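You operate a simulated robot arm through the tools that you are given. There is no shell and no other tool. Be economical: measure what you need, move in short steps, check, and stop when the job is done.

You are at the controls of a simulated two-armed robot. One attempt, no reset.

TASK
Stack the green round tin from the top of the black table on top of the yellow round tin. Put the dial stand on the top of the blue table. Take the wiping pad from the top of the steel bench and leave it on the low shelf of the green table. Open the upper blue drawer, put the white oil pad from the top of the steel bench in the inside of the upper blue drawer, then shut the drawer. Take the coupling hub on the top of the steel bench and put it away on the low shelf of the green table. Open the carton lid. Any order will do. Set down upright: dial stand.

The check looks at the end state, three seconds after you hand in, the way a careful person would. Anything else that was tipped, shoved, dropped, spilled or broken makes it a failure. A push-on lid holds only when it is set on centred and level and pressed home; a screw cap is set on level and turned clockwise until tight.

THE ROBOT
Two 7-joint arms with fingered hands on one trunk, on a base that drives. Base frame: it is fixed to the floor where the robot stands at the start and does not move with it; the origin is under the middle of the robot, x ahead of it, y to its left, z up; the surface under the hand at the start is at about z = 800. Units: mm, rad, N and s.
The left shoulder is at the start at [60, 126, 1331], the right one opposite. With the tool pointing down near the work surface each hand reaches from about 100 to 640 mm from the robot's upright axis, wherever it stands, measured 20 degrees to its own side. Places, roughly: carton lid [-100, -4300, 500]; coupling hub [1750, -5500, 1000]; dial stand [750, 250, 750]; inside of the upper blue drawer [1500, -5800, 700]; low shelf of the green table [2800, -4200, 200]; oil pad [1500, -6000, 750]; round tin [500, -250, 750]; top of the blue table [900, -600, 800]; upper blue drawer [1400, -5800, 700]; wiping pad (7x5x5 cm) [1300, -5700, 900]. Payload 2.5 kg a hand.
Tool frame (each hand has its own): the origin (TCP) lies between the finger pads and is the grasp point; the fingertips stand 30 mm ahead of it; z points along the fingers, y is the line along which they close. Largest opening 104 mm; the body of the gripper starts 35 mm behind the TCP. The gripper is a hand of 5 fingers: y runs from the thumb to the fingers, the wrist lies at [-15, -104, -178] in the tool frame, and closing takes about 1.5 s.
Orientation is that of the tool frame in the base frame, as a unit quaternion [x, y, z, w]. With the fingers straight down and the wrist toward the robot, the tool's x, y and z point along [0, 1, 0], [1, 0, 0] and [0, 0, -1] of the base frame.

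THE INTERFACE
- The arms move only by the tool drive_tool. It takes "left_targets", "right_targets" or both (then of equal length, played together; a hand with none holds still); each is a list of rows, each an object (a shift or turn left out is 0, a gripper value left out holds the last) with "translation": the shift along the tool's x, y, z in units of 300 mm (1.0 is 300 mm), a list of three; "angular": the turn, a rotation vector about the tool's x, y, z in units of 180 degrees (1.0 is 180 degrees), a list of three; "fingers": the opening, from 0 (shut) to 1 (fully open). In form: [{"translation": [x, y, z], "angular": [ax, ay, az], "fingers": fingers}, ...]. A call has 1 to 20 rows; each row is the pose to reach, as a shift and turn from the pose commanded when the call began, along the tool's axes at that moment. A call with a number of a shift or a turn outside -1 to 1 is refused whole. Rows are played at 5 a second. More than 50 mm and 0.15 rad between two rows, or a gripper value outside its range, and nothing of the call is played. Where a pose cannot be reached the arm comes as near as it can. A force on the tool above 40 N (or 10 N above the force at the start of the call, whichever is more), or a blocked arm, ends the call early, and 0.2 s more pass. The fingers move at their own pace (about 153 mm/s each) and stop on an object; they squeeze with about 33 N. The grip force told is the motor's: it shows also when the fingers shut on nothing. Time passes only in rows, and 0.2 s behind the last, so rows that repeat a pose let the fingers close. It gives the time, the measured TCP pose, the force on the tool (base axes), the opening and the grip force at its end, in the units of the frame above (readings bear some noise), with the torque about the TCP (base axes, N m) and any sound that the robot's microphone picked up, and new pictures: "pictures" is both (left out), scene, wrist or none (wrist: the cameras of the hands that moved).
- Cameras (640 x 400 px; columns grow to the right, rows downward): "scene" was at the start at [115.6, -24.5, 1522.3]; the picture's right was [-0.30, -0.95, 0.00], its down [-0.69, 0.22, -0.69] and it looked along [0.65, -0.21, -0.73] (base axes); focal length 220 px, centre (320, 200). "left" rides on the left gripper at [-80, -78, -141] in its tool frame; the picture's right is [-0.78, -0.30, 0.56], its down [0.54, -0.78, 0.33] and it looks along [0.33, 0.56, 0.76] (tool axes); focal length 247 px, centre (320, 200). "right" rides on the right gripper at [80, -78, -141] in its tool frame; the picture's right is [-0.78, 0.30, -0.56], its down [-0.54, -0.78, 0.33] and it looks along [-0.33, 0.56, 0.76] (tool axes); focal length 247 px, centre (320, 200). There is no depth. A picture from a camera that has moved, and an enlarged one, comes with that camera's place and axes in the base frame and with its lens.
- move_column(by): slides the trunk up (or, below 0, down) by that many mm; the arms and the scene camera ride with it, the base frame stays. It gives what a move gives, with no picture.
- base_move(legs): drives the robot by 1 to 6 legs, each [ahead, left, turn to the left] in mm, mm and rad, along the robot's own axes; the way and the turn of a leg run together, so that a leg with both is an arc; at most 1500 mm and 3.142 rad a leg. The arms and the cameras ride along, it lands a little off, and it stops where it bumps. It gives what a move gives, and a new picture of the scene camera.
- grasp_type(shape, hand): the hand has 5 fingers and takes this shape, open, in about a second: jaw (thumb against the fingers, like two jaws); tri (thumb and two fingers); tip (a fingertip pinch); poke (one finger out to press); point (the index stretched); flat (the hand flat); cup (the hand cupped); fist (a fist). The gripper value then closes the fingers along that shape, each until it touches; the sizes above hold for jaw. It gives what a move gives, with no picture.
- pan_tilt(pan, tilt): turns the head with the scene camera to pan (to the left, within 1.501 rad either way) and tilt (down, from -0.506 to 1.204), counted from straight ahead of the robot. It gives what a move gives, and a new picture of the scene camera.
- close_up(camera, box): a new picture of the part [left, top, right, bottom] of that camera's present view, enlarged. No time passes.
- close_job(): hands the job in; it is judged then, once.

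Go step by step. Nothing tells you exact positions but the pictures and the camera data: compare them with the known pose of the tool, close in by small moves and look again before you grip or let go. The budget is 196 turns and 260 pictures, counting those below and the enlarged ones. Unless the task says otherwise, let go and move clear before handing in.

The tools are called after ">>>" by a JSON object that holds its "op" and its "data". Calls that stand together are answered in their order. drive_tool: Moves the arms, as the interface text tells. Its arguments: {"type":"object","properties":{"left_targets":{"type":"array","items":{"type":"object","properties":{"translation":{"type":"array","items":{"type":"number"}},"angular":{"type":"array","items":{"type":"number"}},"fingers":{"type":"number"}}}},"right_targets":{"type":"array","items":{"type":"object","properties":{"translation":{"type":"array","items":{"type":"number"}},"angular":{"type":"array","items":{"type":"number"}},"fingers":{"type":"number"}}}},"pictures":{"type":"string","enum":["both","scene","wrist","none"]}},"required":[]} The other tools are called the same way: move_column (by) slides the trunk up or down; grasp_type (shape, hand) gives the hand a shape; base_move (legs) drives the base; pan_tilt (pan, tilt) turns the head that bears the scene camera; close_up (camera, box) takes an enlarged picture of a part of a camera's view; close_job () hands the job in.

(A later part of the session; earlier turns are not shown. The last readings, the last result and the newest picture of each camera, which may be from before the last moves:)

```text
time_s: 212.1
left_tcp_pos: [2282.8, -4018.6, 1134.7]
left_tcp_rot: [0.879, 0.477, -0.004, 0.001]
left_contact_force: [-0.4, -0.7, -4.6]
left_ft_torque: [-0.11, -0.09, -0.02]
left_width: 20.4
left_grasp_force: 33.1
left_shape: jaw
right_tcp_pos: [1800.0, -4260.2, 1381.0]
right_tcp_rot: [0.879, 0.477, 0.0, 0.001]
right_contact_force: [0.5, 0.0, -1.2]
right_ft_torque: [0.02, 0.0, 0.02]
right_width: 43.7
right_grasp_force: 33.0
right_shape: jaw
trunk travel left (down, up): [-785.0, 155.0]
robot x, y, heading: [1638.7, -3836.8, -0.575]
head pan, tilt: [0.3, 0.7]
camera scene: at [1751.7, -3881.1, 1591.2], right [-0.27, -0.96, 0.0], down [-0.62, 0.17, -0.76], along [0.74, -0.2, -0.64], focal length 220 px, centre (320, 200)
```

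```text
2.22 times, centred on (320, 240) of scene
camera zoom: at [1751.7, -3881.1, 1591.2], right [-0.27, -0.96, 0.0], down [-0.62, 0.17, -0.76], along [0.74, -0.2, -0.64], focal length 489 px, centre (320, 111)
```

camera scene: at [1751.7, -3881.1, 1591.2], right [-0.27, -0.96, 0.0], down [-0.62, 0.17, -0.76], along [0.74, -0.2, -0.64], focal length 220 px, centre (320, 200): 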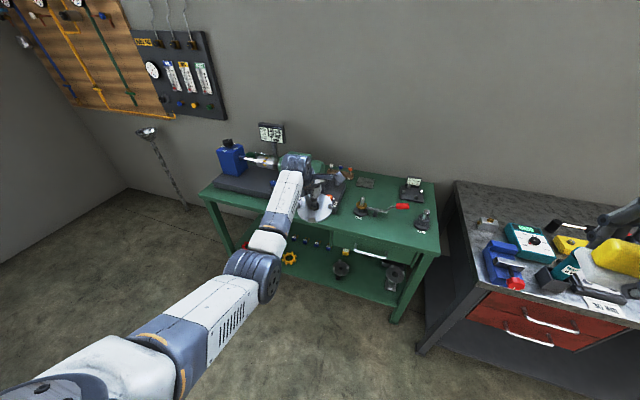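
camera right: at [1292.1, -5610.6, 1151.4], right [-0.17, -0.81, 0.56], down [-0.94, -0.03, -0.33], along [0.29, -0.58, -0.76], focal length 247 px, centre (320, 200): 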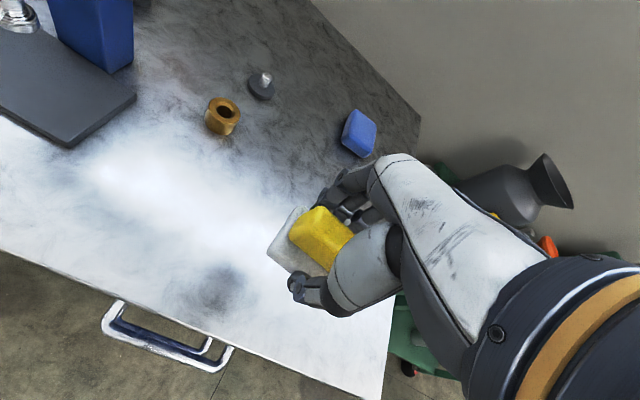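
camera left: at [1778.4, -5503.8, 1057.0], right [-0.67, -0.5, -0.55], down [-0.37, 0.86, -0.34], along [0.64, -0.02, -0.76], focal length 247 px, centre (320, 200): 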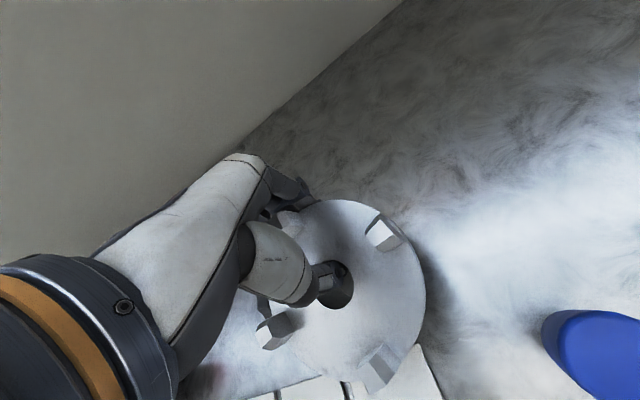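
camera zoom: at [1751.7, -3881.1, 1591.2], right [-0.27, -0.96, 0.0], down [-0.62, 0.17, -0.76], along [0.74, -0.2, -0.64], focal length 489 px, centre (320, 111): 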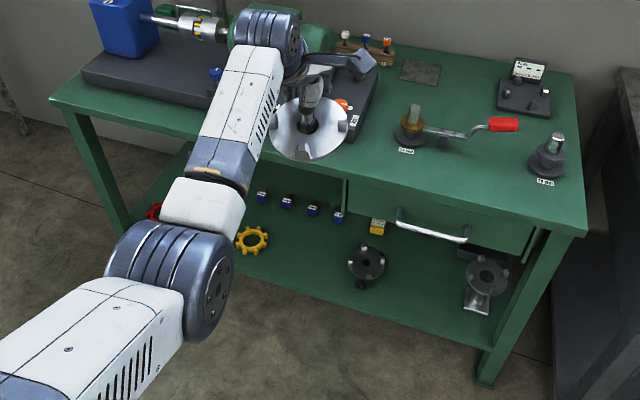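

The shelf already stores other hubs; there is a free gap between the two dark hubs, and another free spot left of them for the pad. I'll retract the left hand a bit, align the base, and lower the trunk in front of the table.

>>> {"op": "drive_tool", "data": {"left_targets": [{"translation": [0, -0.08, 0]}, {"translation": [0, -0.16, 0]}, {"translation": [0, -0.23, 0]}], "pictures": "none"}}

>>> {"op": "base_move", "data": {"legs": [[0, -190, -0.025]]}}

>>> {"op": "move_column", "data": {"by": -700}}

>>> {"op": "pan_tilt", "data": {"pan": 0.0, "tilt": 0.6}}

```text
time_s: 212.9
left_tcp_pos: [2224.5, -3980.7, 1135.5]
left_tcp_rot: [0.878, 0.478, -0.003, 0.0]
left_contact_force: [1.1, 0.8, -5.1]
left_ft_torque: [-0.09, -0.07, 0.01]
left_width: 20.5
left_grasp_force: 32.5
left_shape: jaw
right_tcp_pos: [1799.7, -4261.6, 1380.5]
right_tcp_rot: [0.879, 0.477, -0.001, 0.001]
right_contact_force: [-0.3, -0.7, -0.3]
right_ft_torque: [-0.01, 0.03, 0.03]
right_width: 43.9
right_grasp_force: 33.3
right_shape: jaw
trunk travel left (down, up): [-785.0, 155.0]
robot x, y, heading: [1636.3, -3835.9, -0.573]
head pan, tilt: [0.3, 0.7]
```

```text
time_s: 214.5
left_tcp_pos: [2115.4, -4153.6, 1135.3]
left_tcp_rot: [0.884, 0.467, -0.002, 0.0]
left_contact_force: [0.5, -0.4, -5.3]
left_ft_torque: [-0.09, -0.1, 0.03]
left_width: 20.6
left_grasp_force: 33.0
left_shape: jaw
right_tcp_pos: [1684.3, -4424.0, 1381.4]
right_tcp_rot: [0.884, 0.467, -0.001, 0.0]
right_contact_force: [-0.2, -1.2, 0.3]
right_ft_torque: [0.04, -0.02, 0.03]
right_width: 43.7
right_grasp_force: 33.6
right_shape: jaw
trunk travel left (down, up): [-785.0, 155.0]
robot x, y, heading: [1536.0, -3995.7, -0.597]
head pan, tilt: [0.3, 0.7]
camera scene: at [1645.0, -4043.9, 1591.2], right [-0.29, -0.96, 0.0], down [-0.62, 0.19, -0.76], along [0.73, -0.22, -0.64], focal length 220 px, centre (320, 200)
```

scene: 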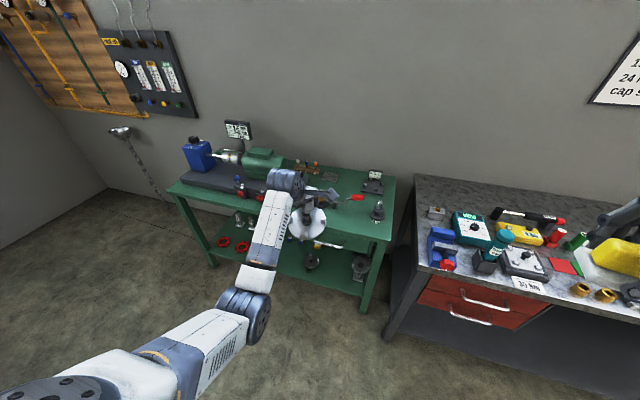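

```text
refused: -700 is not a number from -400 to 400
```

```text
time_s: 215.3
left_tcp_pos: [2116.6, -4154.4, 1134.9]
left_tcp_rot: [0.884, 0.468, -0.004, 0.002]
left_contact_force: [0.4, 0.5, -3.9]
left_ft_torque: [-0.07, -0.11, 0.01]
left_width: 20.2
left_grasp_force: 32.8
left_shape: jaw
right_tcp_pos: [1684.9, -4424.3, 1380.6]
right_tcp_rot: [0.884, 0.467, -0.001, 0.0]
right_contact_force: [0.0, -0.3, -0.8]
right_ft_torque: [-0.02, -0.01, 0.02]
right_width: 43.6
right_grasp_force: 33.3
right_shape: jaw
trunk travel left (down, up): [-785.0, 155.0]
robot x, y, heading: [1528.3, -3995.4, -0.594]
head pan, tilt: [0.0, 0.6]
camera scene: at [1637.4, -4068.0, 1599.8], right [-0.56, -0.83, 0.0], down [-0.47, 0.32, -0.82], along [0.68, -0.46, -0.57], focal length 220 px, centre (320, 200)
```

scene: 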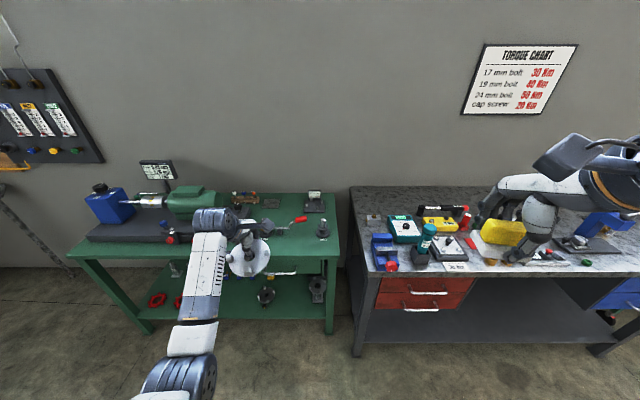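

Lower the trunk in two moves.

>>> {"op": "move_column", "data": {"by": -400}}

>>> {"op": "move_column", "data": {"by": -340}}

>>> {"op": "pan_tilt", "data": {"pan": 0.0, "tilt": 0.5}}

```text
time_s: 219.1
left_tcp_pos: [2116.1, -4153.6, 734.4]
left_tcp_rot: [0.884, 0.468, -0.004, 0.001]
left_contact_force: [-0.3, 1.2, -4.3]
left_ft_torque: [-0.08, -0.07, 0.01]
left_width: 20.1
left_grasp_force: 33.1
left_shape: jaw
right_tcp_pos: [1684.2, -4424.1, 980.0]
right_tcp_rot: [0.884, 0.467, -0.001, 0.0]
right_contact_force: [-0.3, -0.2, -0.5]
right_ft_torque: [0.02, 0.02, 0.0]
right_width: 43.5
right_grasp_force: 32.8
right_shape: jaw
trunk travel left (down, up): [-385.0, 555.0]
robot x, y, heading: [1534.3, -3997.5, -0.597]
head pan, tilt: [0.0, 0.6]
```

```text
time_s: 222.5
left_tcp_pos: [2115.6, -4153.1, 394.5]
left_tcp_rot: [0.884, 0.468, -0.003, 0.001]
left_contact_force: [0.6, 0.2, -4.5]
left_ft_torque: [-0.06, -0.07, -0.01]
left_width: 20.3
left_grasp_force: 33.7
left_shape: jaw
right_tcp_pos: [1684.3, -4423.8, 641.6]
right_tcp_rot: [0.884, 0.467, -0.001, 0.0]
right_contact_force: [-0.1, 0.2, -0.8]
right_ft_torque: [-0.04, 0.01, -0.01]
right_width: 43.7
right_grasp_force: 32.6
right_shape: jaw
trunk travel left (down, up): [-45.0, 895.0]
robot x, y, heading: [1532.8, -3994.1, -0.593]
head pan, tilt: [0.0, 0.6]
```

```text
time_s: 223.1
left_tcp_pos: [2114.9, -4152.5, 395.6]
left_tcp_rot: [0.884, 0.468, -0.003, 0.001]
left_contact_force: [0.2, 0.4, -4.2]
left_ft_torque: [-0.07, -0.12, 0.0]
left_width: 20.3
left_grasp_force: 32.9
left_shape: jaw
right_tcp_pos: [1684.1, -4422.8, 640.7]
right_tcp_rot: [0.884, 0.467, -0.001, 0.001]
right_contact_force: [-0.7, 0.8, -0.8]
right_ft_torque: [-0.01, 0.02, -0.04]
right_width: 43.6
right_grasp_force: 33.1
right_shape: jaw
trunk travel left (down, up): [-45.0, 895.0]
robot x, y, heading: [1528.8, -3999.8, -0.597]
head pan, tilt: [0.0, 0.499]
camera scene: at [1639.1, -4069.7, 868.9], right [-0.56, -0.83, 0.0], down [-0.4, 0.27, -0.88], along [0.73, -0.49, -0.48], focal length 220 px, centre (320, 200)
```

scene: 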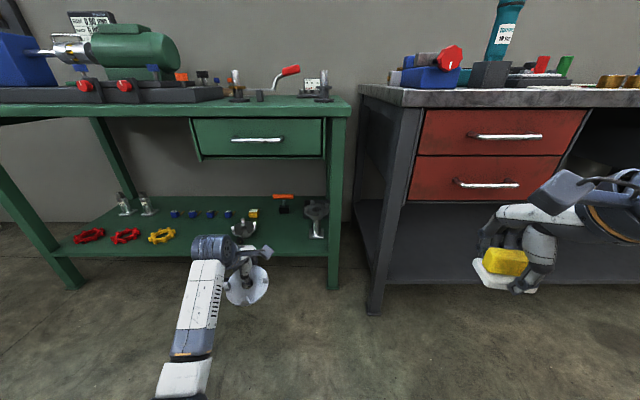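

Zoom on the shelf.

>>> {"op": "close_up", "data": {"camera": "scene", "box": [120, 170, 360, 310]}}

```text
2.67 times, centred on (240, 240) of scene
camera zoom: at [1639.1, -4069.7, 868.9], right [-0.56, -0.83, 0.0], down [-0.4, 0.27, -0.88], along [0.73, -0.49, -0.48], focal length 587 px, centre (533, 93)
```

zoom: 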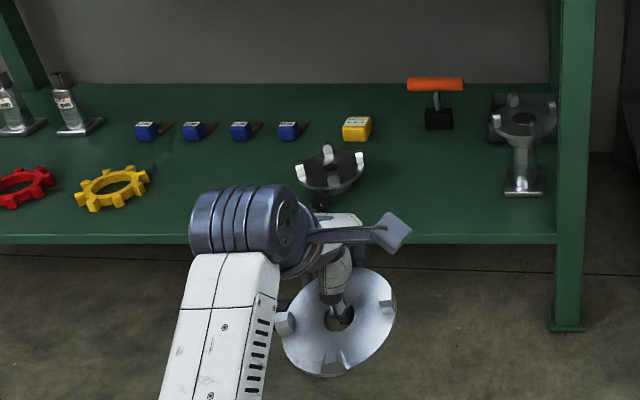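

The free gap for the hub is right of the dark hub; the pad can go left of the dark hub. Placing the pad first (right hand) avoids the steel bench: drive left 730 mm.

>>> {"op": "base_move", "data": {"legs": [[0, 730, 0]]}}

>>> {"op": "move_column", "data": {"by": -40}}

>>> {"op": "drive_tool", "data": {"right_targets": [{"translation": [0.04, 0.08, 0.13]}, {"translation": [0.08, 0.16, 0.26]}, {"translation": [0.12, 0.24, 0.39]}, {"translation": [0.16, 0.32, 0.52]}, {"translation": [0.2, 0.4, 0.65]}, {"translation": [0.23, 0.48, 0.78]}, {"translation": [0.23, 0.56, 0.9]}], "pictures": "both"}}

```text
time_s: 227.1
left_tcp_pos: [2516.7, -3553.3, 395.3]
left_tcp_rot: [0.883, 0.47, -0.004, 0.001]
left_contact_force: [0.0, 0.4, -3.8]
left_ft_torque: [-0.08, -0.09, 0.01]
left_width: 20.2
left_grasp_force: 32.9
left_shape: jaw
right_tcp_pos: [2087.1, -3826.5, 641.2]
right_tcp_rot: [0.883, 0.47, -0.001, 0.001]
right_contact_force: [0.1, -0.5, -0.8]
right_ft_torque: [0.0, 0.01, 0.02]
right_width: 43.6
right_grasp_force: 33.3
right_shape: jaw
trunk travel left (down, up): [-45.0, 895.0]
robot x, y, heading: [1931.0, -3400.6, -0.593]
head pan, tilt: [0.0, 0.499]
camera scene: at [2039.3, -3473.5, 868.9], right [-0.55, -0.83, 0.0], down [-0.4, 0.27, -0.88], along [0.73, -0.49, -0.48], focal length 220 px, centre (320, 200)
```

scene: 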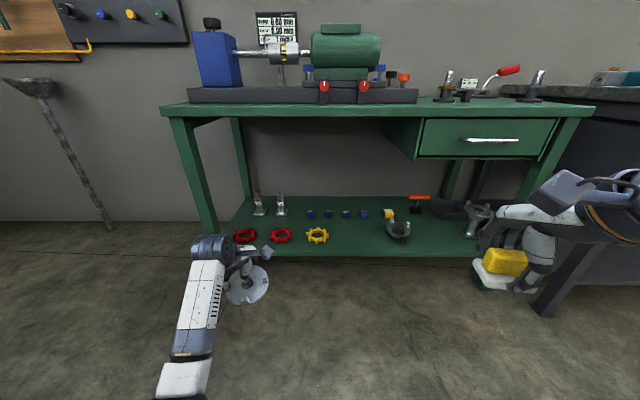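

```text
time_s: 227.9
left_tcp_pos: [2517.0, -3554.3, 355.4]
left_tcp_rot: [0.882, 0.471, -0.004, 0.001]
left_contact_force: [0.4, 0.0, -4.4]
left_ft_torque: [-0.07, -0.1, 0.0]
left_width: 20.2
left_grasp_force: 32.9
left_shape: jaw
right_tcp_pos: [2087.2, -3828.5, 600.3]
right_tcp_rot: [0.883, 0.469, -0.002, 0.0]
right_contact_force: [-0.6, -0.5, -1.0]
right_ft_torque: [0.03, 0.01, -0.01]
right_width: 43.6
right_grasp_force: 33.2
right_shape: jaw
trunk travel left (down, up): [-5.0, 935.0]
robot x, y, heading: [1931.7, -3399.1, -0.592]
head pan, tilt: [0.0, 0.499]
```

```text
time_s: 229.5
left_tcp_pos: [2516.6, -3554.6, 354.4]
left_tcp_rot: [0.882, 0.471, -0.004, 0.0]
left_contact_force: [-0.2, 0.3, -4.9]
left_ft_torque: [-0.11, -0.09, 0.0]
left_width: 20.2
left_grasp_force: 33.3
left_shape: jaw
right_tcp_pos: [2265.2, -3863.6, 331.8]
right_tcp_rot: [0.883, 0.469, -0.002, 0.001]
right_contact_force: [0.6, 0.1, -0.4]
right_ft_torque: [0.04, 0.0, 0.01]
right_width: 43.6
right_grasp_force: 32.5
right_shape: jaw
trunk travel left (down, up): [-5.0, 935.0]
robot x, y, heading: [1926.8, -3403.5, -0.589]
head pan, tilt: [0.0, 0.499]
camera scene: at [2039.2, -3473.5, 828.9], right [-0.55, -0.83, 0.0], down [-0.4, 0.27, -0.88], along [0.73, -0.49, -0.48], focal length 220 px, centre (320, 200)
camera right: at [2244.8, -3754.5, 473.7], right [-0.19, -0.81, 0.56], down [-0.94, -0.01, -0.33], along [0.27, -0.59, -0.76], focal length 247 px, centre (320, 200)
```

scene: 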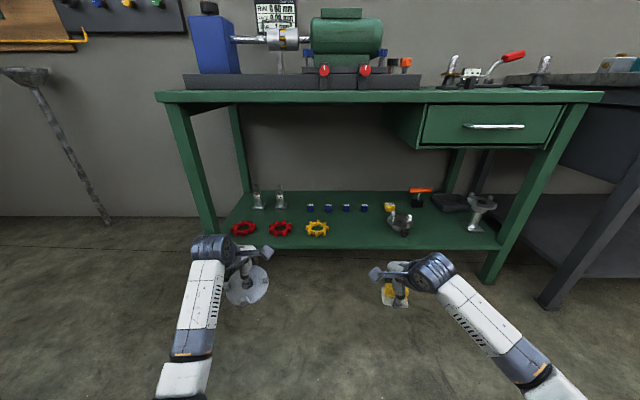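
right: 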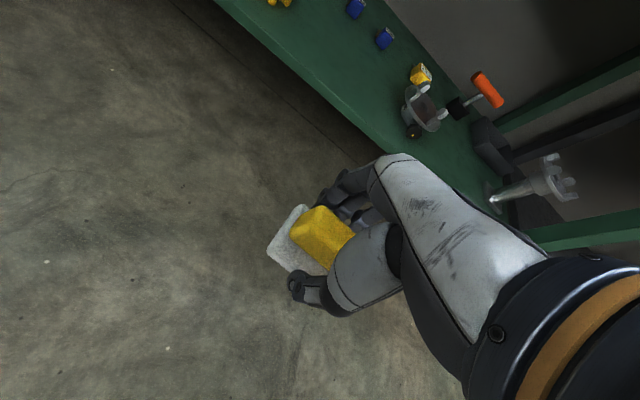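

Right hand is aligned with the free spot. Lower it a little and drive forward.

>>> {"op": "drive_tool", "data": {"right_targets": [{"translation": [0, 0, 0.1]}, {"translation": [0, 0, 0.18]}], "pictures": "none"}}

>>> {"op": "base_move", "data": {"legs": [[290, 0, 0]]}}

>>> {"op": "close_up", "data": {"camera": "right", "box": [0, 0, 640, 400]}}

```text
time_s: 230.1
left_tcp_pos: [2516.9, -3553.6, 355.3]
left_tcp_rot: [0.882, 0.472, -0.005, 0.0]
left_contact_force: [-0.1, 0.2, -3.5]
left_ft_torque: [-0.04, -0.1, -0.01]
left_width: 20.4
left_grasp_force: 33.2
left_shape: jaw
right_tcp_pos: [2264.1, -3865.8, 277.1]
right_tcp_rot: [0.883, 0.47, -0.002, 0.0]
right_contact_force: [0.1, -0.2, -1.6]
right_ft_torque: [-0.02, -0.02, 0.0]
right_width: 43.5
right_grasp_force: 33.1
right_shape: jaw
trunk travel left (down, up): [-5.0, 935.0]
robot x, y, heading: [1931.6, -3402.9, -0.593]
head pan, tilt: [0.0, 0.499]
```

```text
time_s: 232.1
left_tcp_pos: [2759.0, -3716.3, 355.1]
left_tcp_rot: [0.882, 0.471, -0.005, -0.001]
left_contact_force: [0.0, 0.4, -4.6]
left_ft_torque: [-0.05, -0.12, 0.02]
left_width: 20.3
left_grasp_force: 32.6
left_shape: jaw
right_tcp_pos: [2506.0, -4026.2, 276.3]
right_tcp_rot: [0.883, 0.47, -0.001, 0.0]
right_contact_force: [-0.4, -0.2, -0.6]
right_ft_torque: [0.0, 0.0, -0.03]
right_width: 43.5
right_grasp_force: 33.3
right_shape: jaw
trunk travel left (down, up): [-5.0, 935.0]
robot x, y, heading: [2170.1, -3562.0, -0.59]
head pan, tilt: [0.0, 0.499]
camera scene: at [2280.6, -3634.6, 828.9], right [-0.56, -0.83, 0.0], down [-0.4, 0.27, -0.88], along [0.73, -0.49, -0.48], focal length 220 px, centre (320, 200)
```

scene: 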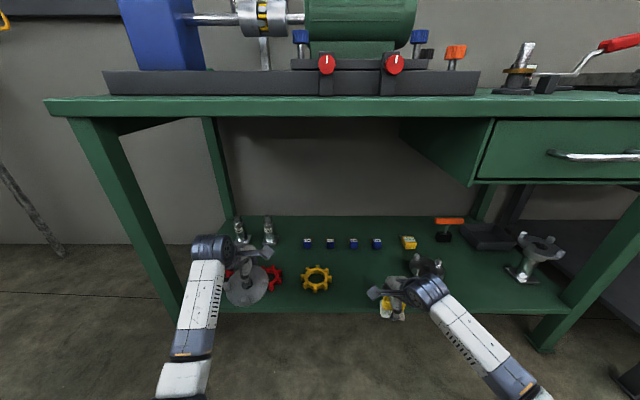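

```text
1.00 times, centred on (320, 200) of right (not enlarged: the box is as wide or as high as the picture)
camera zoom: at [2485.1, -3917.7, 418.8], right [-0.19, -0.81, 0.56], down [-0.94, -0.01, -0.33], along [0.27, -0.59, -0.76], focal length 247 px, centre (320, 200)
```

zoom: 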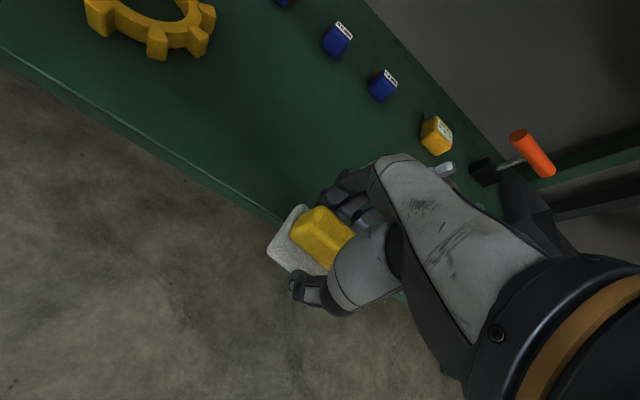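

Shift the right hand 40 mm left (away from the dark hub) and go forward 120 mm.

>>> {"op": "drive_tool", "data": {"right_targets": [{"translation": [0.07, 0, 0]}, {"translation": [0.13, 0, 0]}], "pictures": "none"}}

>>> {"op": "base_move", "data": {"legs": [[120, 0, 0]]}}

>>> {"op": "close_up", "data": {"camera": "right", "box": [0, 0, 640, 400]}}

```text
time_s: 232.7
left_tcp_pos: [2757.2, -3716.7, 355.5]
left_tcp_rot: [0.882, 0.471, -0.004, 0.0]
left_contact_force: [0.9, 0.0, -5.5]
left_ft_torque: [-0.08, -0.12, 0.01]
left_width: 20.3
left_grasp_force: 33.1
left_shape: jaw
right_tcp_pos: [2525.9, -3995.3, 277.8]
right_tcp_rot: [0.883, 0.47, -0.001, 0.001]
right_contact_force: [0.1, 0.0, -1.7]
right_ft_torque: [0.0, 0.01, -0.01]
right_width: 43.6
right_grasp_force: 33.1
right_shape: jaw
trunk travel left (down, up): [-5.0, 935.0]
robot x, y, heading: [2167.5, -3562.3, -0.593]
head pan, tilt: [0.0, 0.499]
```

```text
time_s: 233.9
left_tcp_pos: [2856.7, -3783.2, 355.2]
left_tcp_rot: [0.882, 0.47, -0.004, 0.0]
left_contact_force: [0.3, -0.7, -4.8]
left_ft_torque: [-0.11, -0.09, 0.0]
left_width: 20.3
left_grasp_force: 33.1
left_shape: jaw
right_tcp_pos: [2625.5, -4063.1, 276.1]
right_tcp_rot: [0.884, 0.468, 0.0, 0.001]
right_contact_force: [-0.5, 0.3, -0.4]
right_ft_torque: [0.01, 0.0, 0.02]
right_width: 43.7
right_grasp_force: 32.8
right_shape: jaw
trunk travel left (down, up): [-5.0, 935.0]
robot x, y, heading: [2270.1, -3627.8, -0.59]
head pan, tilt: [0.0, 0.499]
camera scene: at [2379.9, -3701.0, 828.9], right [-0.56, -0.83, 0.0], down [-0.4, 0.27, -0.88], along [0.73, -0.49, -0.48], focal length 220 px, centre (320, 200)
```

scene: 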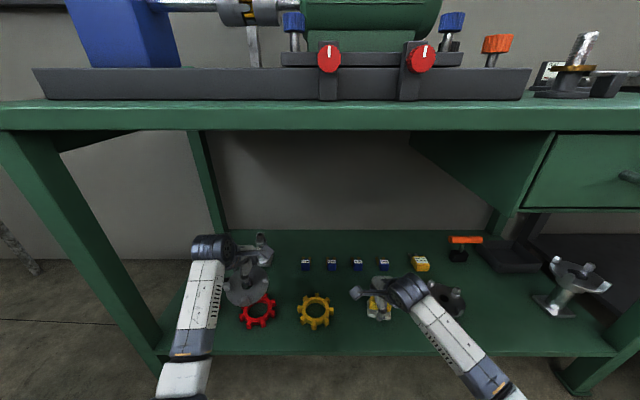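

```text
1.00 times, centred on (320, 200) of right (not enlarged: the box is as wide or as high as the picture)
camera zoom: at [2605.5, -3953.2, 418.9], right [-0.19, -0.81, 0.56], down [-0.94, -0.01, -0.33], along [0.27, -0.59, -0.76], focal length 247 px, centre (320, 200)
```

zoom: 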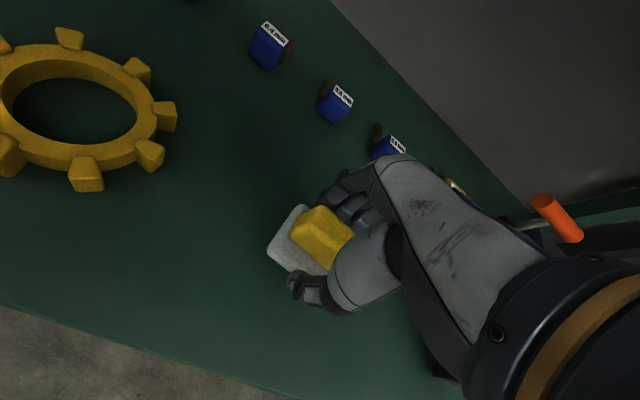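

Pad is over the shelf. Descend gently.

>>> {"op": "drive_tool", "data": {"right_targets": [{"translation": [0, 0, 0.06]}, {"translation": [0, 0, 0.1]}, {"translation": [0, 0, 0.13]}, {"translation": [0, 0, 0.155]}], "pictures": "wrist"}}

```text
time_s: 234.7
left_tcp_pos: [2856.2, -3782.1, 354.4]
left_tcp_rot: [0.882, 0.47, -0.004, -0.001]
left_contact_force: [0.3, 0.4, -3.9]
left_ft_torque: [-0.1, -0.09, 0.01]
left_width: 20.6
left_grasp_force: 32.6
left_shape: jaw
right_tcp_pos: [2631.0, -4064.7, 253.8]
right_tcp_rot: [0.883, 0.47, 0.009, 0.011]
right_contact_force: [-6.7, 3.2, 17.8]
right_ft_torque: [0.24, 0.44, 0.02]
right_width: 45.7
right_grasp_force: 32.6
right_shape: jaw
trunk travel left (down, up): [-5.0, 935.0]
robot x, y, heading: [2269.8, -3627.8, -0.589]
head pan, tilt: [0.0, 0.499]
stopped in row 3 (right hand): the force on the tool passed its limit at 45 N (the readings are from after the stop); the commanded pose is now the measured one
camera right: at [2607.0, -3954.9, 394.3], right [-0.2, -0.8, 0.56], down [-0.93, -0.01, -0.36], along [0.29, -0.6, -0.75], focal length 247 px, centre (320, 200)
```

right: 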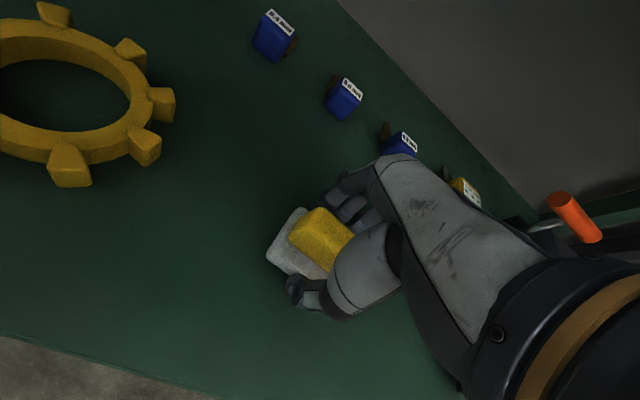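

Contact: shelf ≈215. Release and lift.

>>> {"op": "drive_tool", "data": {"right_targets": [{"translation": [0, 0, -0.008], "fingers": 0.55}, {"translation": [0, 0, -0.012], "fingers": 0.7}, {"translation": [0, 0, -0.012], "fingers": 0.85}, {"translation": [0, 0, -0.012], "fingers": 0.85}, {"translation": [0, 0, -0.08], "fingers": 0.85}, {"translation": [0, 0, -0.2]}, {"translation": [0, 0, -0.3]}], "pictures": "wrist"}}

```text
time_s: 236.3
left_tcp_pos: [2857.1, -3780.8, 354.4]
left_tcp_rot: [0.883, 0.47, -0.004, 0.0]
left_contact_force: [-0.5, -0.5, -5.1]
left_ft_torque: [-0.08, -0.1, 0.03]
left_width: 20.3
left_grasp_force: 32.7
left_shape: jaw
right_tcp_pos: [2627.5, -4063.5, 337.1]
right_tcp_rot: [0.883, 0.47, 0.007, 0.007]
right_contact_force: [0.4, 0.1, 0.7]
right_ft_torque: [0.02, 0.01, 0.04]
right_width: 88.2
right_grasp_force: 0.0
right_shape: jaw
trunk travel left (down, up): [-5.0, 935.0]
robot x, y, heading: [2268.1, -3628.4, -0.586]
head pan, tilt: [0.0, 0.499]
camera right: at [2604.8, -3953.6, 479.0], right [-0.2, -0.8, 0.56], down [-0.94, -0.01, -0.35], along [0.29, -0.59, -0.75], focal length 247 px, centre (320, 200)
```

right: 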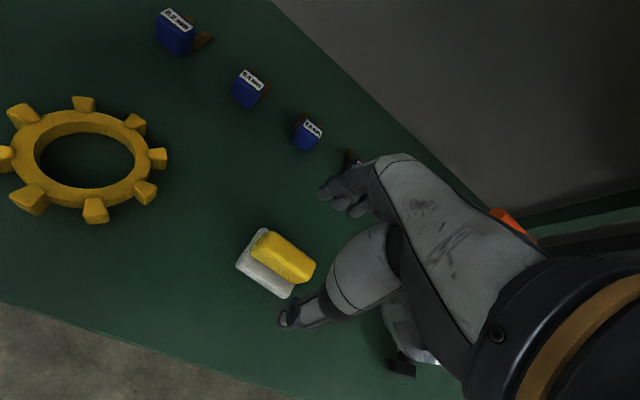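

The pad is on the shelf. Back out 440 mm.

>>> {"op": "base_move", "data": {"legs": [[-440, 0, 0]]}}

>>> {"op": "drive_tool", "data": {"left_targets": [{"translation": [-0.1, 0, 0]}, {"translation": [-0.2, 0, 0]}, {"translation": [-0.3, 0, 0]}, {"translation": [-0.4, 0, 0]}, {"translation": [-0.47, 0, 0]}, {"translation": [-0.47, 0, 0]}], "right_targets": [{"translation": [-0.06, -0.1, -0.08]}, {"translation": [-0.12, -0.2, -0.16]}, {"translation": [-0.18, -0.3, -0.24]}, {"translation": [-0.24, -0.4, -0.32]}, {"translation": [-0.28, -0.5, -0.4]}, {"translation": [-0.28, -0.6, -0.48]}], "pictures": "scene"}}

```text
time_s: 238.9
left_tcp_pos: [2503.0, -3545.7, 355.3]
left_tcp_rot: [0.882, 0.471, -0.003, -0.001]
left_contact_force: [0.5, 0.5, -3.7]
left_ft_torque: [-0.1, -0.1, 0.01]
left_width: 20.4
left_grasp_force: 33.0
left_shape: jaw
right_tcp_pos: [2273.7, -3826.6, 337.7]
right_tcp_rot: [0.883, 0.469, 0.005, 0.008]
right_contact_force: [-0.1, 0.8, 0.5]
right_ft_torque: [0.01, 0.0, 0.04]
right_width: 88.0
right_grasp_force: 0.0
right_shape: jaw
trunk travel left (down, up): [-5.0, 935.0]
robot x, y, heading: [1914.8, -3395.1, -0.586]
head pan, tilt: [0.0, 0.499]
camera scene: at [2026.4, -3464.7, 828.9], right [-0.56, -0.83, 0.0], down [-0.4, 0.27, -0.88], along [0.73, -0.49, -0.48], focal length 220 px, centre (320, 200)
```

scene: 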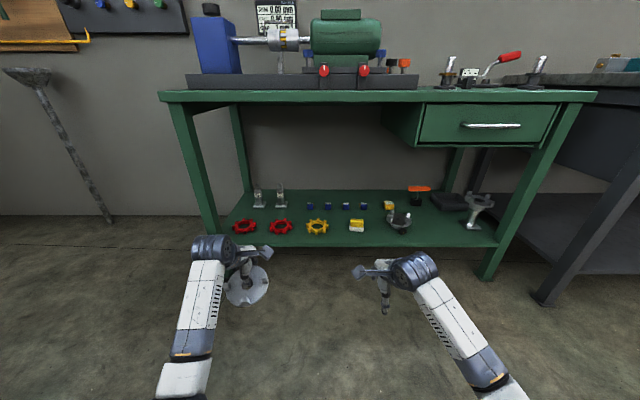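

```text
time_s: 240.3
left_tcp_pos: [2425.4, -3661.8, 356.0]
left_tcp_rot: [0.882, 0.471, -0.003, 0.0]
left_contact_force: [0.0, -0.1, -4.2]
left_ft_torque: [-0.08, -0.11, -0.02]
left_width: 20.5
left_grasp_force: 33.2
left_shape: jaw
right_tcp_pos: [2074.1, -3794.8, 478.2]
right_tcp_rot: [0.883, 0.47, 0.006, 0.007]
right_contact_force: [0.7, 0.0, 0.6]
right_ft_torque: [-0.01, -0.03, 0.06]
right_width: 88.3
right_grasp_force: 0.0
right_shape: jaw
trunk travel left (down, up): [-5.0, 935.0]
robot x, y, heading: [1915.6, -3389.9, -0.588]
head pan, tilt: [0.0, 0.499]
camera scene: at [2026.4, -3464.7, 828.9], right [-0.56, -0.83, 0.0], down [-0.4, 0.27, -0.88], along [0.73, -0.49, -0.48], focal length 220 px, centre (320, 200)
```

scene: 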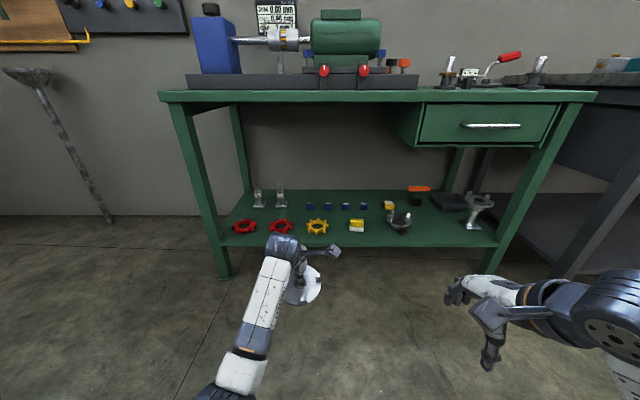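

Bring the left hand a bit more to the centre and tuck the right hand in.

>>> {"op": "drive_tool", "data": {"left_targets": [{"translation": [-0.1, 0, 0]}, {"translation": [-0.2, 0, 0]}, {"translation": [-0.26, 0, 0]}], "right_targets": [{"translation": [0.07, -0.05, 0]}, {"translation": [0.14, -0.1, 0]}, {"translation": [0.2, -0.15, 0]}], "pictures": "scene"}}

```text
time_s: 241.1
left_tcp_pos: [2388.7, -3719.5, 350.7]
left_tcp_rot: [0.879, 0.477, 0.005, -0.005]
left_contact_force: [0.7, 0.0, -4.1]
left_ft_torque: [-0.11, -0.08, -0.02]
left_width: 20.2
left_grasp_force: 33.1
left_shape: jaw
right_tcp_pos: [2112.0, -3750.4, 492.4]
right_tcp_rot: [0.883, 0.469, 0.005, 0.007]
right_contact_force: [0.1, 0.0, 0.0]
right_ft_torque: [0.0, 0.0, -0.02]
right_width: 88.4
right_grasp_force: 0.0
right_shape: jaw
right hand out of reach, approached as far as the arm can: row 1, 2, 3
trunk travel left (down, up): [-5.0, 935.0]
robot x, y, heading: [1916.0, -3388.7, -0.589]
head pan, tilt: [0.0, 0.499]
camera scene: at [2026.3, -3464.7, 828.9], right [-0.56, -0.83, 0.0], down [-0.4, 0.27, -0.88], along [0.73, -0.49, -0.48], focal length 220 px, centre (320, 200)
```

scene: 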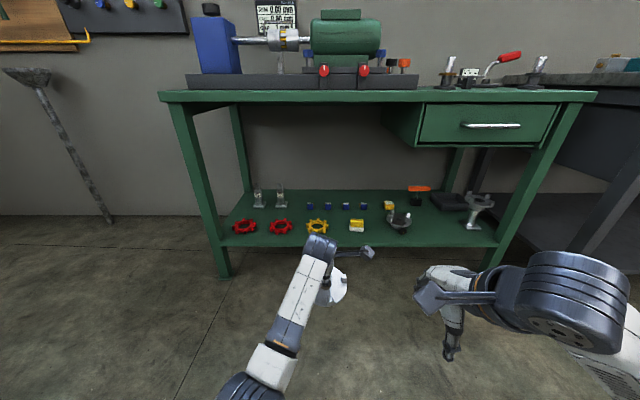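

Now drive right 520 mm, staying in front of the table.

>>> {"op": "base_move", "data": {"legs": [[0, -520, -0.008]]}}

>>> {"op": "close_up", "data": {"camera": "scene", "box": [180, 180, 420, 330]}}

```text
time_s: 244.1
left_tcp_pos: [2096.1, -4158.9, 353.3]
left_tcp_rot: [0.881, 0.473, 0.004, -0.003]
left_contact_force: [-0.3, 0.3, -5.0]
left_ft_torque: [-0.09, -0.08, 0.0]
left_width: 20.3
left_grasp_force: 33.5
left_shape: jaw
right_tcp_pos: [1816.1, -4186.9, 492.3]
right_tcp_rot: [0.884, 0.467, 0.006, 0.007]
right_contact_force: [-0.5, -0.4, -0.6]
right_ft_torque: [0.03, 0.01, 0.0]
right_width: 88.1
right_grasp_force: 0.0
right_shape: jaw
trunk travel left (down, up): [-5.0, 935.0]
robot x, y, heading: [1629.7, -3825.1, -0.594]
head pan, tilt: [0.0, 0.499]
camera scene: at [1733.9, -3899.5, 828.9], right [-0.56, -0.83, 0.0], down [-0.4, 0.27, -0.88], along [0.73, -0.49, -0.48], focal length 220 px, centre (320, 200)
```

scene: 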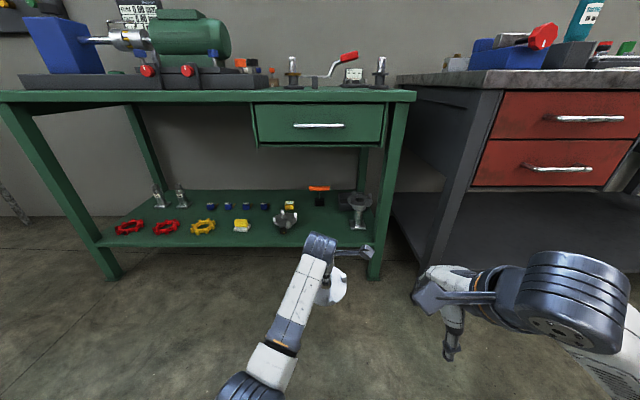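

```text
2.67 times, centred on (300, 255) of scene
camera zoom: at [1733.9, -3899.5, 828.9], right [-0.56, -0.83, 0.0], down [-0.4, 0.27, -0.88], along [0.73, -0.49, -0.48], focal length 587 px, centre (373, 53)
```

zoom: 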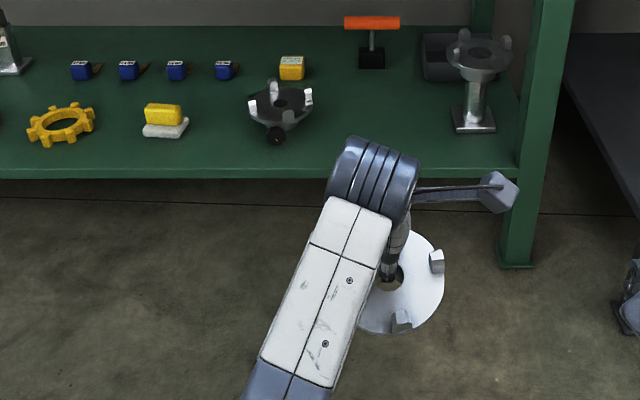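

To keep the right elbow clear of the steel bench, I'll turn the base 0.25 rad right and approach the gap from the left: turn, then shift left 270 mm.

>>> {"op": "base_move", "data": {"legs": [[0, 0, -0.256], [0, 271, 0]]}}

```text
time_s: 246.9
left_tcp_pos: [2203.4, -4085.0, 352.7]
left_tcp_rot: [0.933, 0.361, 0.004, -0.004]
left_contact_force: [0.2, -0.1, -5.5]
left_ft_torque: [-0.11, -0.07, 0.03]
left_width: 20.1
left_grasp_force: 33.5
left_shape: jaw
right_tcp_pos: [1925.6, -4042.7, 492.1]
right_tcp_rot: [0.936, 0.352, 0.004, 0.008]
right_contact_force: [-0.1, -0.9, -0.7]
right_ft_torque: [0.03, 0.0, 0.01]
right_width: 88.5
right_grasp_force: 0.0
right_shape: jaw
trunk travel left (down, up): [-5.0, 935.0]
robot x, y, heading: [1830.7, -3649.1, -0.846]
head pan, tilt: [0.0, 0.499]
camera scene: at [1915.8, -3744.5, 828.9], right [-0.75, -0.66, 0.0], down [-0.32, 0.36, -0.88], along [0.58, -0.66, -0.48], focal length 220 px, centre (320, 200)
```

scene: 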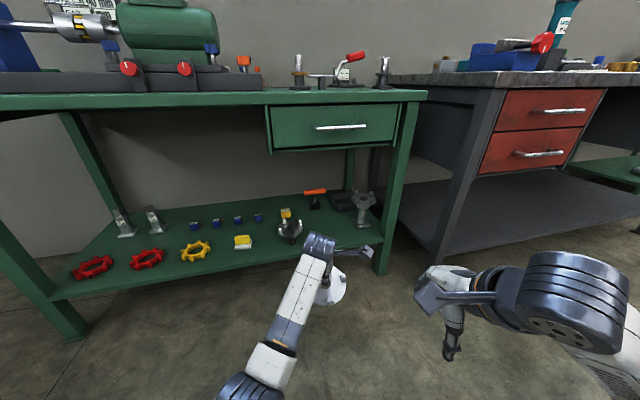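

Aligned. Drive forward 300 mm and check.

>>> {"op": "base_move", "data": {"legs": [[300, 0, 0]]}}

>>> {"op": "close_up", "data": {"camera": "left", "box": [0, 0, 640, 400]}}

```text
time_s: 249.0
left_tcp_pos: [2397.0, -4304.6, 352.9]
left_tcp_rot: [0.933, 0.359, 0.005, -0.004]
left_contact_force: [1.0, -0.8, -3.8]
left_ft_torque: [-0.14, -0.04, 0.02]
left_width: 20.3
left_grasp_force: 32.5
left_shape: jaw
right_tcp_pos: [2119.6, -4264.7, 492.6]
right_tcp_rot: [0.936, 0.351, 0.005, 0.008]
right_contact_force: [-0.3, -0.4, 0.9]
right_ft_torque: [-0.01, -0.01, 0.01]
right_width: 88.2
right_grasp_force: 0.0
right_shape: jaw
trunk travel left (down, up): [-5.0, 935.0]
robot x, y, heading: [2022.9, -3870.7, -0.852]
head pan, tilt: [0.0, 0.499]
camera scene: at [2110.6, -3966.3, 828.9], right [-0.75, -0.66, 0.0], down [-0.32, 0.36, -0.88], along [0.58, -0.66, -0.48], focal length 220 px, centre (320, 200)
```

scene: 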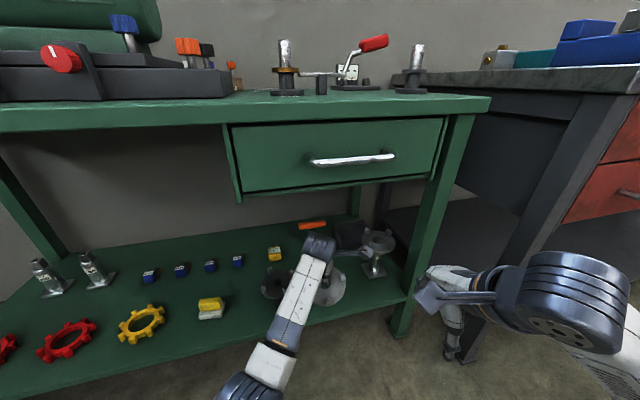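

```text
1.00 times, centred on (320, 200) of left (not enlarged: the box is as wide or as high as the picture)
camera zoom: at [2285.7, -4303.0, 493.1], right [-0.77, -0.29, -0.57], down [-0.12, 0.94, -0.32], along [0.63, -0.18, -0.76], focal length 247 px, centre (320, 200)
```

zoom: 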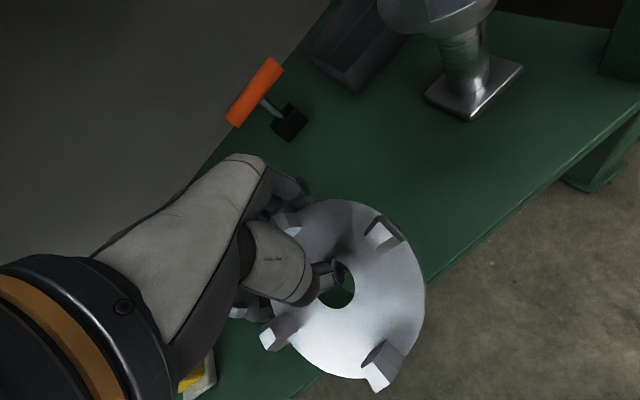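

Forward the remaining 130 mm.

>>> {"op": "base_move", "data": {"legs": [[130, 0, 0]]}}

>>> {"op": "close_up", "data": {"camera": "left", "box": [0, 0, 640, 400]}}

```text
time_s: 250.2
left_tcp_pos: [2483.7, -4403.9, 352.4]
left_tcp_rot: [0.933, 0.359, 0.006, -0.005]
left_contact_force: [0.2, 0.7, -5.6]
left_ft_torque: [-0.12, -0.1, 0.02]
left_width: 20.5
left_grasp_force: 33.1
left_shape: jaw
right_tcp_pos: [2203.9, -4362.7, 493.5]
right_tcp_rot: [0.937, 0.35, 0.004, 0.007]
right_contact_force: [-0.3, 0.4, 0.2]
right_ft_torque: [0.0, 0.03, -0.02]
right_width: 88.2
right_grasp_force: 0.1
right_shape: jaw
trunk travel left (down, up): [-5.0, 935.0]
robot x, y, heading: [2111.5, -3969.6, -0.851]
head pan, tilt: [0.0, 0.499]
camera scene: at [2196.4, -4064.1, 828.9], right [-0.75, -0.66, 0.0], down [-0.32, 0.36, -0.88], along [0.58, -0.66, -0.48], focal length 220 px, centre (320, 200)
```

scene: 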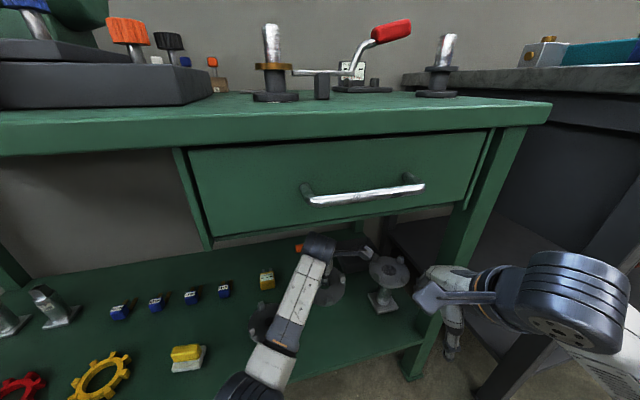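

```text
1.00 times, centred on (320, 200) of left (not enlarged: the box is as wide or as high as the picture)
camera zoom: at [2371.6, -4400.8, 492.7], right [-0.77, -0.29, -0.57], down [-0.12, 0.94, -0.32], along [0.63, -0.18, -0.76], focal length 247 px, centre (320, 200)
```

zoom: 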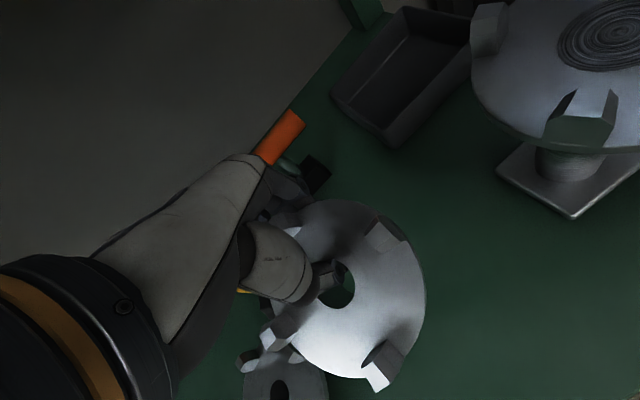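

Clear space below. Shift 15 mm right (away from the dark hub) and descend.

>>> {"op": "drive_tool", "data": {"left_targets": [{"translation": [-0.05, 0, 0.06]}, {"translation": [-0.05, 0, 0.16]}, {"translation": [-0.05, 0, 0.24]}, {"translation": [-0.05, 0, 0.28]}], "pictures": "wrist"}}

```text
time_s: 251.2
left_tcp_pos: [2492.7, -4411.0, 273.7]
left_tcp_rot: [0.929, 0.369, 0.015, 0.001]
left_contact_force: [0.5, 0.1, -4.8]
left_ft_torque: [-0.09, -0.06, -0.02]
left_width: 20.1
left_grasp_force: 32.6
left_shape: jaw
right_tcp_pos: [2204.6, -4361.9, 492.4]
right_tcp_rot: [0.937, 0.35, 0.005, 0.008]
right_contact_force: [0.0, 0.3, 0.2]
right_ft_torque: [0.03, 0.02, 0.03]
right_width: 88.5
right_grasp_force: 0.1
right_shape: jaw
trunk travel left (down, up): [-5.0, 935.0]
robot x, y, heading: [2111.1, -3964.7, -0.848]
head pan, tilt: [0.0, 0.499]
camera left: at [2377.1, -4409.7, 411.6], right [-0.75, -0.31, -0.58], down [-0.13, 0.93, -0.33], along [0.65, -0.17, -0.74], focal length 247 px, centre (320, 200)
```

left: 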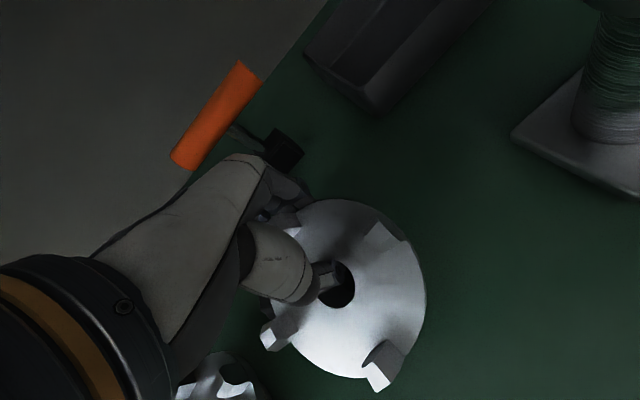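

>>> {"op": "drive_tool", "data": {"left_targets": [{"translation": [0, 0, 0.015]}, {"translation": [0, 0, 0.03]}, {"translation": [0, 0, 0.042]}], "pictures": "none"}}

```text
time_s: 252.1
left_tcp_pos: [2493.6, -4409.9, 262.6]
left_tcp_rot: [0.93, 0.367, 0.02, 0.004]
left_contact_force: [3.0, -4.5, 15.7]
left_ft_torque: [0.47, 0.51, 0.04]
left_width: 23.3
left_grasp_force: 33.0
left_shape: jaw
right_tcp_pos: [2205.7, -4361.5, 493.4]
right_tcp_rot: [0.937, 0.35, 0.005, 0.009]
right_contact_force: [-0.4, -0.2, 0.7]
right_ft_torque: [0.01, -0.01, 0.01]
right_width: 88.4
right_grasp_force: 0.1
right_shape: jaw
trunk travel left (down, up): [-5.0, 935.0]
robot x, y, heading: [2112.8, -3963.0, -0.85]
head pan, tilt: [0.0, 0.499]
```

Resting on the shelf. Open only to 0.55 (thumb stays within the hole), then lift.

>>> {"op": "drive_tool", "data": {"left_targets": [{"translation": [0, 0, -0.005], "fingers": 0.35}, {"translation": [0, 0, -0.008], "fingers": 0.45}, {"translation": [0, 0, -0.008], "fingers": 0.52}, {"translation": [0, 0, -0.008], "fingers": 0.52}], "pictures": "wrist"}}

```text
time_s: 253.1
left_tcp_pos: [2495.8, -4406.2, 259.1]
left_tcp_rot: [0.929, 0.369, 0.022, -0.003]
left_contact_force: [1.1, -1.1, -0.6]
left_ft_torque: [-0.01, -0.02, 0.01]
left_width: 52.6
left_grasp_force: 0.1
left_shape: jaw
right_tcp_pos: [2204.9, -4361.4, 493.5]
right_tcp_rot: [0.937, 0.35, 0.005, 0.008]
right_contact_force: [1.2, -0.5, 0.1]
right_ft_torque: [-0.02, 0.01, -0.01]
right_width: 88.3
right_grasp_force: 0.2
right_shape: jaw
trunk travel left (down, up): [-5.0, 935.0]
robot x, y, heading: [2109.4, -3965.9, -0.851]
head pan, tilt: [0.0, 0.499]
camera left: at [2379.1, -4406.3, 396.1], right [-0.75, -0.31, -0.59], down [-0.13, 0.94, -0.32], along [0.65, -0.16, -0.74], focal length 247 px, centre (320, 200)
```

left: 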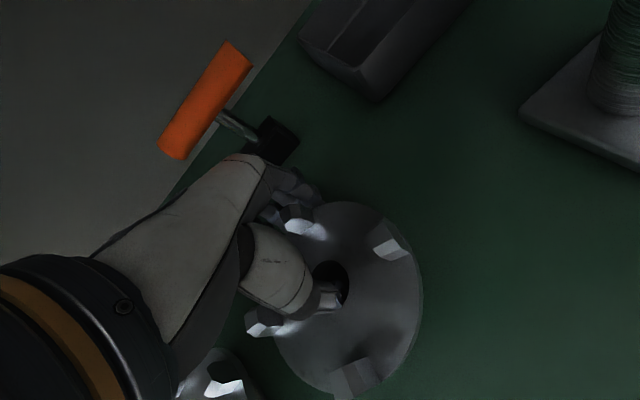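

Released with no load. Lift straight up slowly.

>>> {"op": "drive_tool", "data": {"left_targets": [{"translation": [0, 0, -0.03]}, {"translation": [0, 0, -0.06]}, {"translation": [0, 0, -0.1]}, {"translation": [0, 0, -0.15]}, {"translation": [0, 0, -0.22]}], "pictures": "wrist"}}

```text
time_s: 254.4
left_tcp_pos: [2508.2, -4393.4, 313.4]
left_tcp_rot: [0.924, 0.379, 0.035, -0.013]
left_contact_force: [0.0, -0.1, 0.1]
left_ft_torque: [0.01, -0.01, 0.0]
left_width: 54.0
left_grasp_force: 0.0
left_shape: jaw
right_tcp_pos: [2204.0, -4361.3, 493.1]
right_tcp_rot: [0.937, 0.35, 0.005, 0.007]
right_contact_force: [0.3, -0.1, -0.3]
right_ft_torque: [0.0, -0.01, -0.01]
right_width: 88.2
right_grasp_force: 0.1
right_shape: jaw
trunk travel left (down, up): [-5.0, 935.0]
robot x, y, heading: [2111.0, -3962.1, -0.844]
head pan, tilt: [0.0, 0.499]
stopped in row 5 (left hand): the arm was blocked; the commanded pose is now the measured one
camera left: at [2389.7, -4400.6, 448.8], right [-0.73, -0.3, -0.61], down [-0.15, 0.95, -0.29], along [0.67, -0.12, -0.73], focal length 247 px, centre (320, 200)
```

left: 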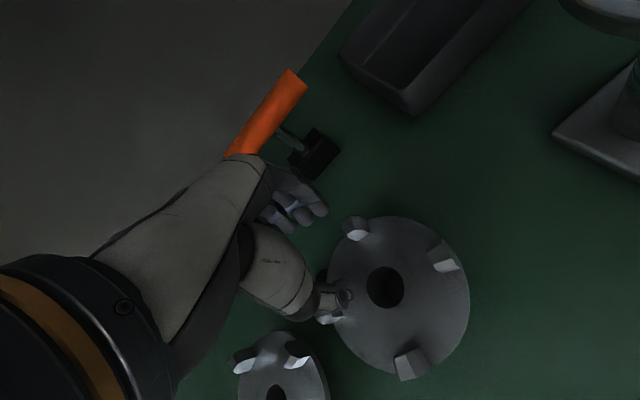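

The hub sits on the shelf. Raise the trunk 30 mm to clear, then back the base out.

>>> {"op": "move_column", "data": {"by": 30}}

>>> {"op": "base_move", "data": {"legs": [[-430, 0, 0]]}}

>>> {"op": "close_up", "data": {"camera": "scene", "box": [60, 150, 420, 330]}}

```text
time_s: 255.2
left_tcp_pos: [2506.7, -4393.0, 344.1]
left_tcp_rot: [0.924, 0.38, 0.035, -0.015]
left_contact_force: [0.1, 0.1, -0.2]
left_ft_torque: [0.03, 0.03, -0.02]
left_width: 53.8
left_grasp_force: 0.0
left_shape: jaw
right_tcp_pos: [2204.6, -4362.7, 522.3]
right_tcp_rot: [0.937, 0.35, 0.004, 0.007]
right_contact_force: [0.5, -0.6, 0.3]
right_ft_torque: [-0.01, 0.03, 0.01]
right_width: 88.1
right_grasp_force: 0.1
right_shape: jaw
trunk travel left (down, up): [-35.0, 905.0]
robot x, y, heading: [2109.5, -3969.7, -0.852]
head pan, tilt: [0.0, 0.499]
```

```text
time_s: 257.8
left_tcp_pos: [2228.0, -4074.9, 343.4]
left_tcp_rot: [0.924, 0.38, 0.032, -0.015]
left_contact_force: [-0.7, -0.6, -0.6]
left_ft_torque: [0.0, 0.01, -0.01]
left_width: 53.7
left_grasp_force: 0.0
left_shape: jaw
right_tcp_pos: [1926.3, -4043.5, 522.8]
right_tcp_rot: [0.936, 0.352, 0.005, 0.008]
right_contact_force: [0.5, 0.1, 0.2]
right_ft_torque: [-0.02, 0.0, -0.03]
right_width: 88.3
right_grasp_force: 0.0
right_shape: jaw
trunk travel left (down, up): [-35.0, 905.0]
robot x, y, heading: [1830.9, -3649.0, -0.855]
head pan, tilt: [0.0, 0.499]
camera scene: at [1916.8, -3745.6, 859.0], right [-0.75, -0.66, 0.0], down [-0.32, 0.36, -0.88], along [0.58, -0.66, -0.48], focal length 220 px, centre (320, 200)
```

scene: 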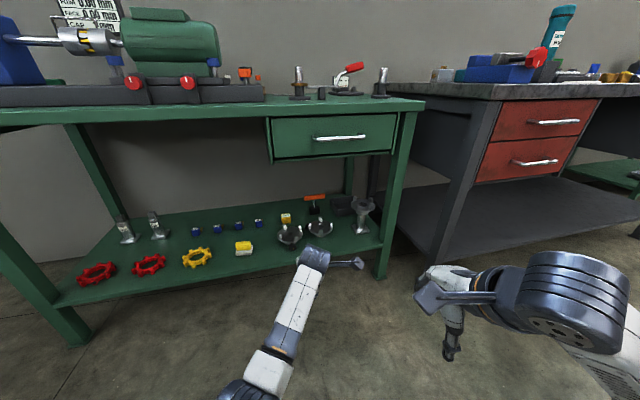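

```text
1.78 times, centred on (240, 240) of scene
camera zoom: at [1916.8, -3745.6, 859.0], right [-0.75, -0.66, 0.0], down [-0.32, 0.36, -0.88], along [0.58, -0.66, -0.48], focal length 391 px, centre (462, 129)
```

zoom: 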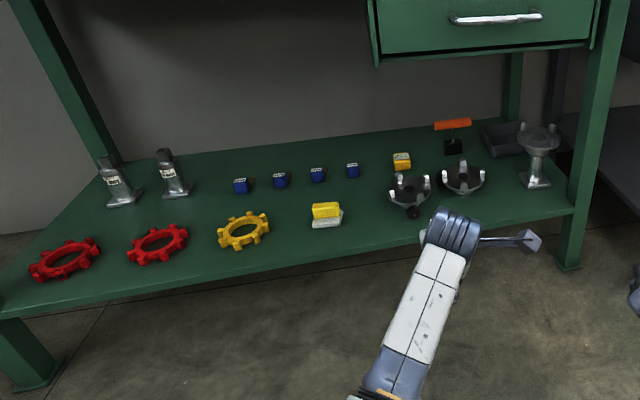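

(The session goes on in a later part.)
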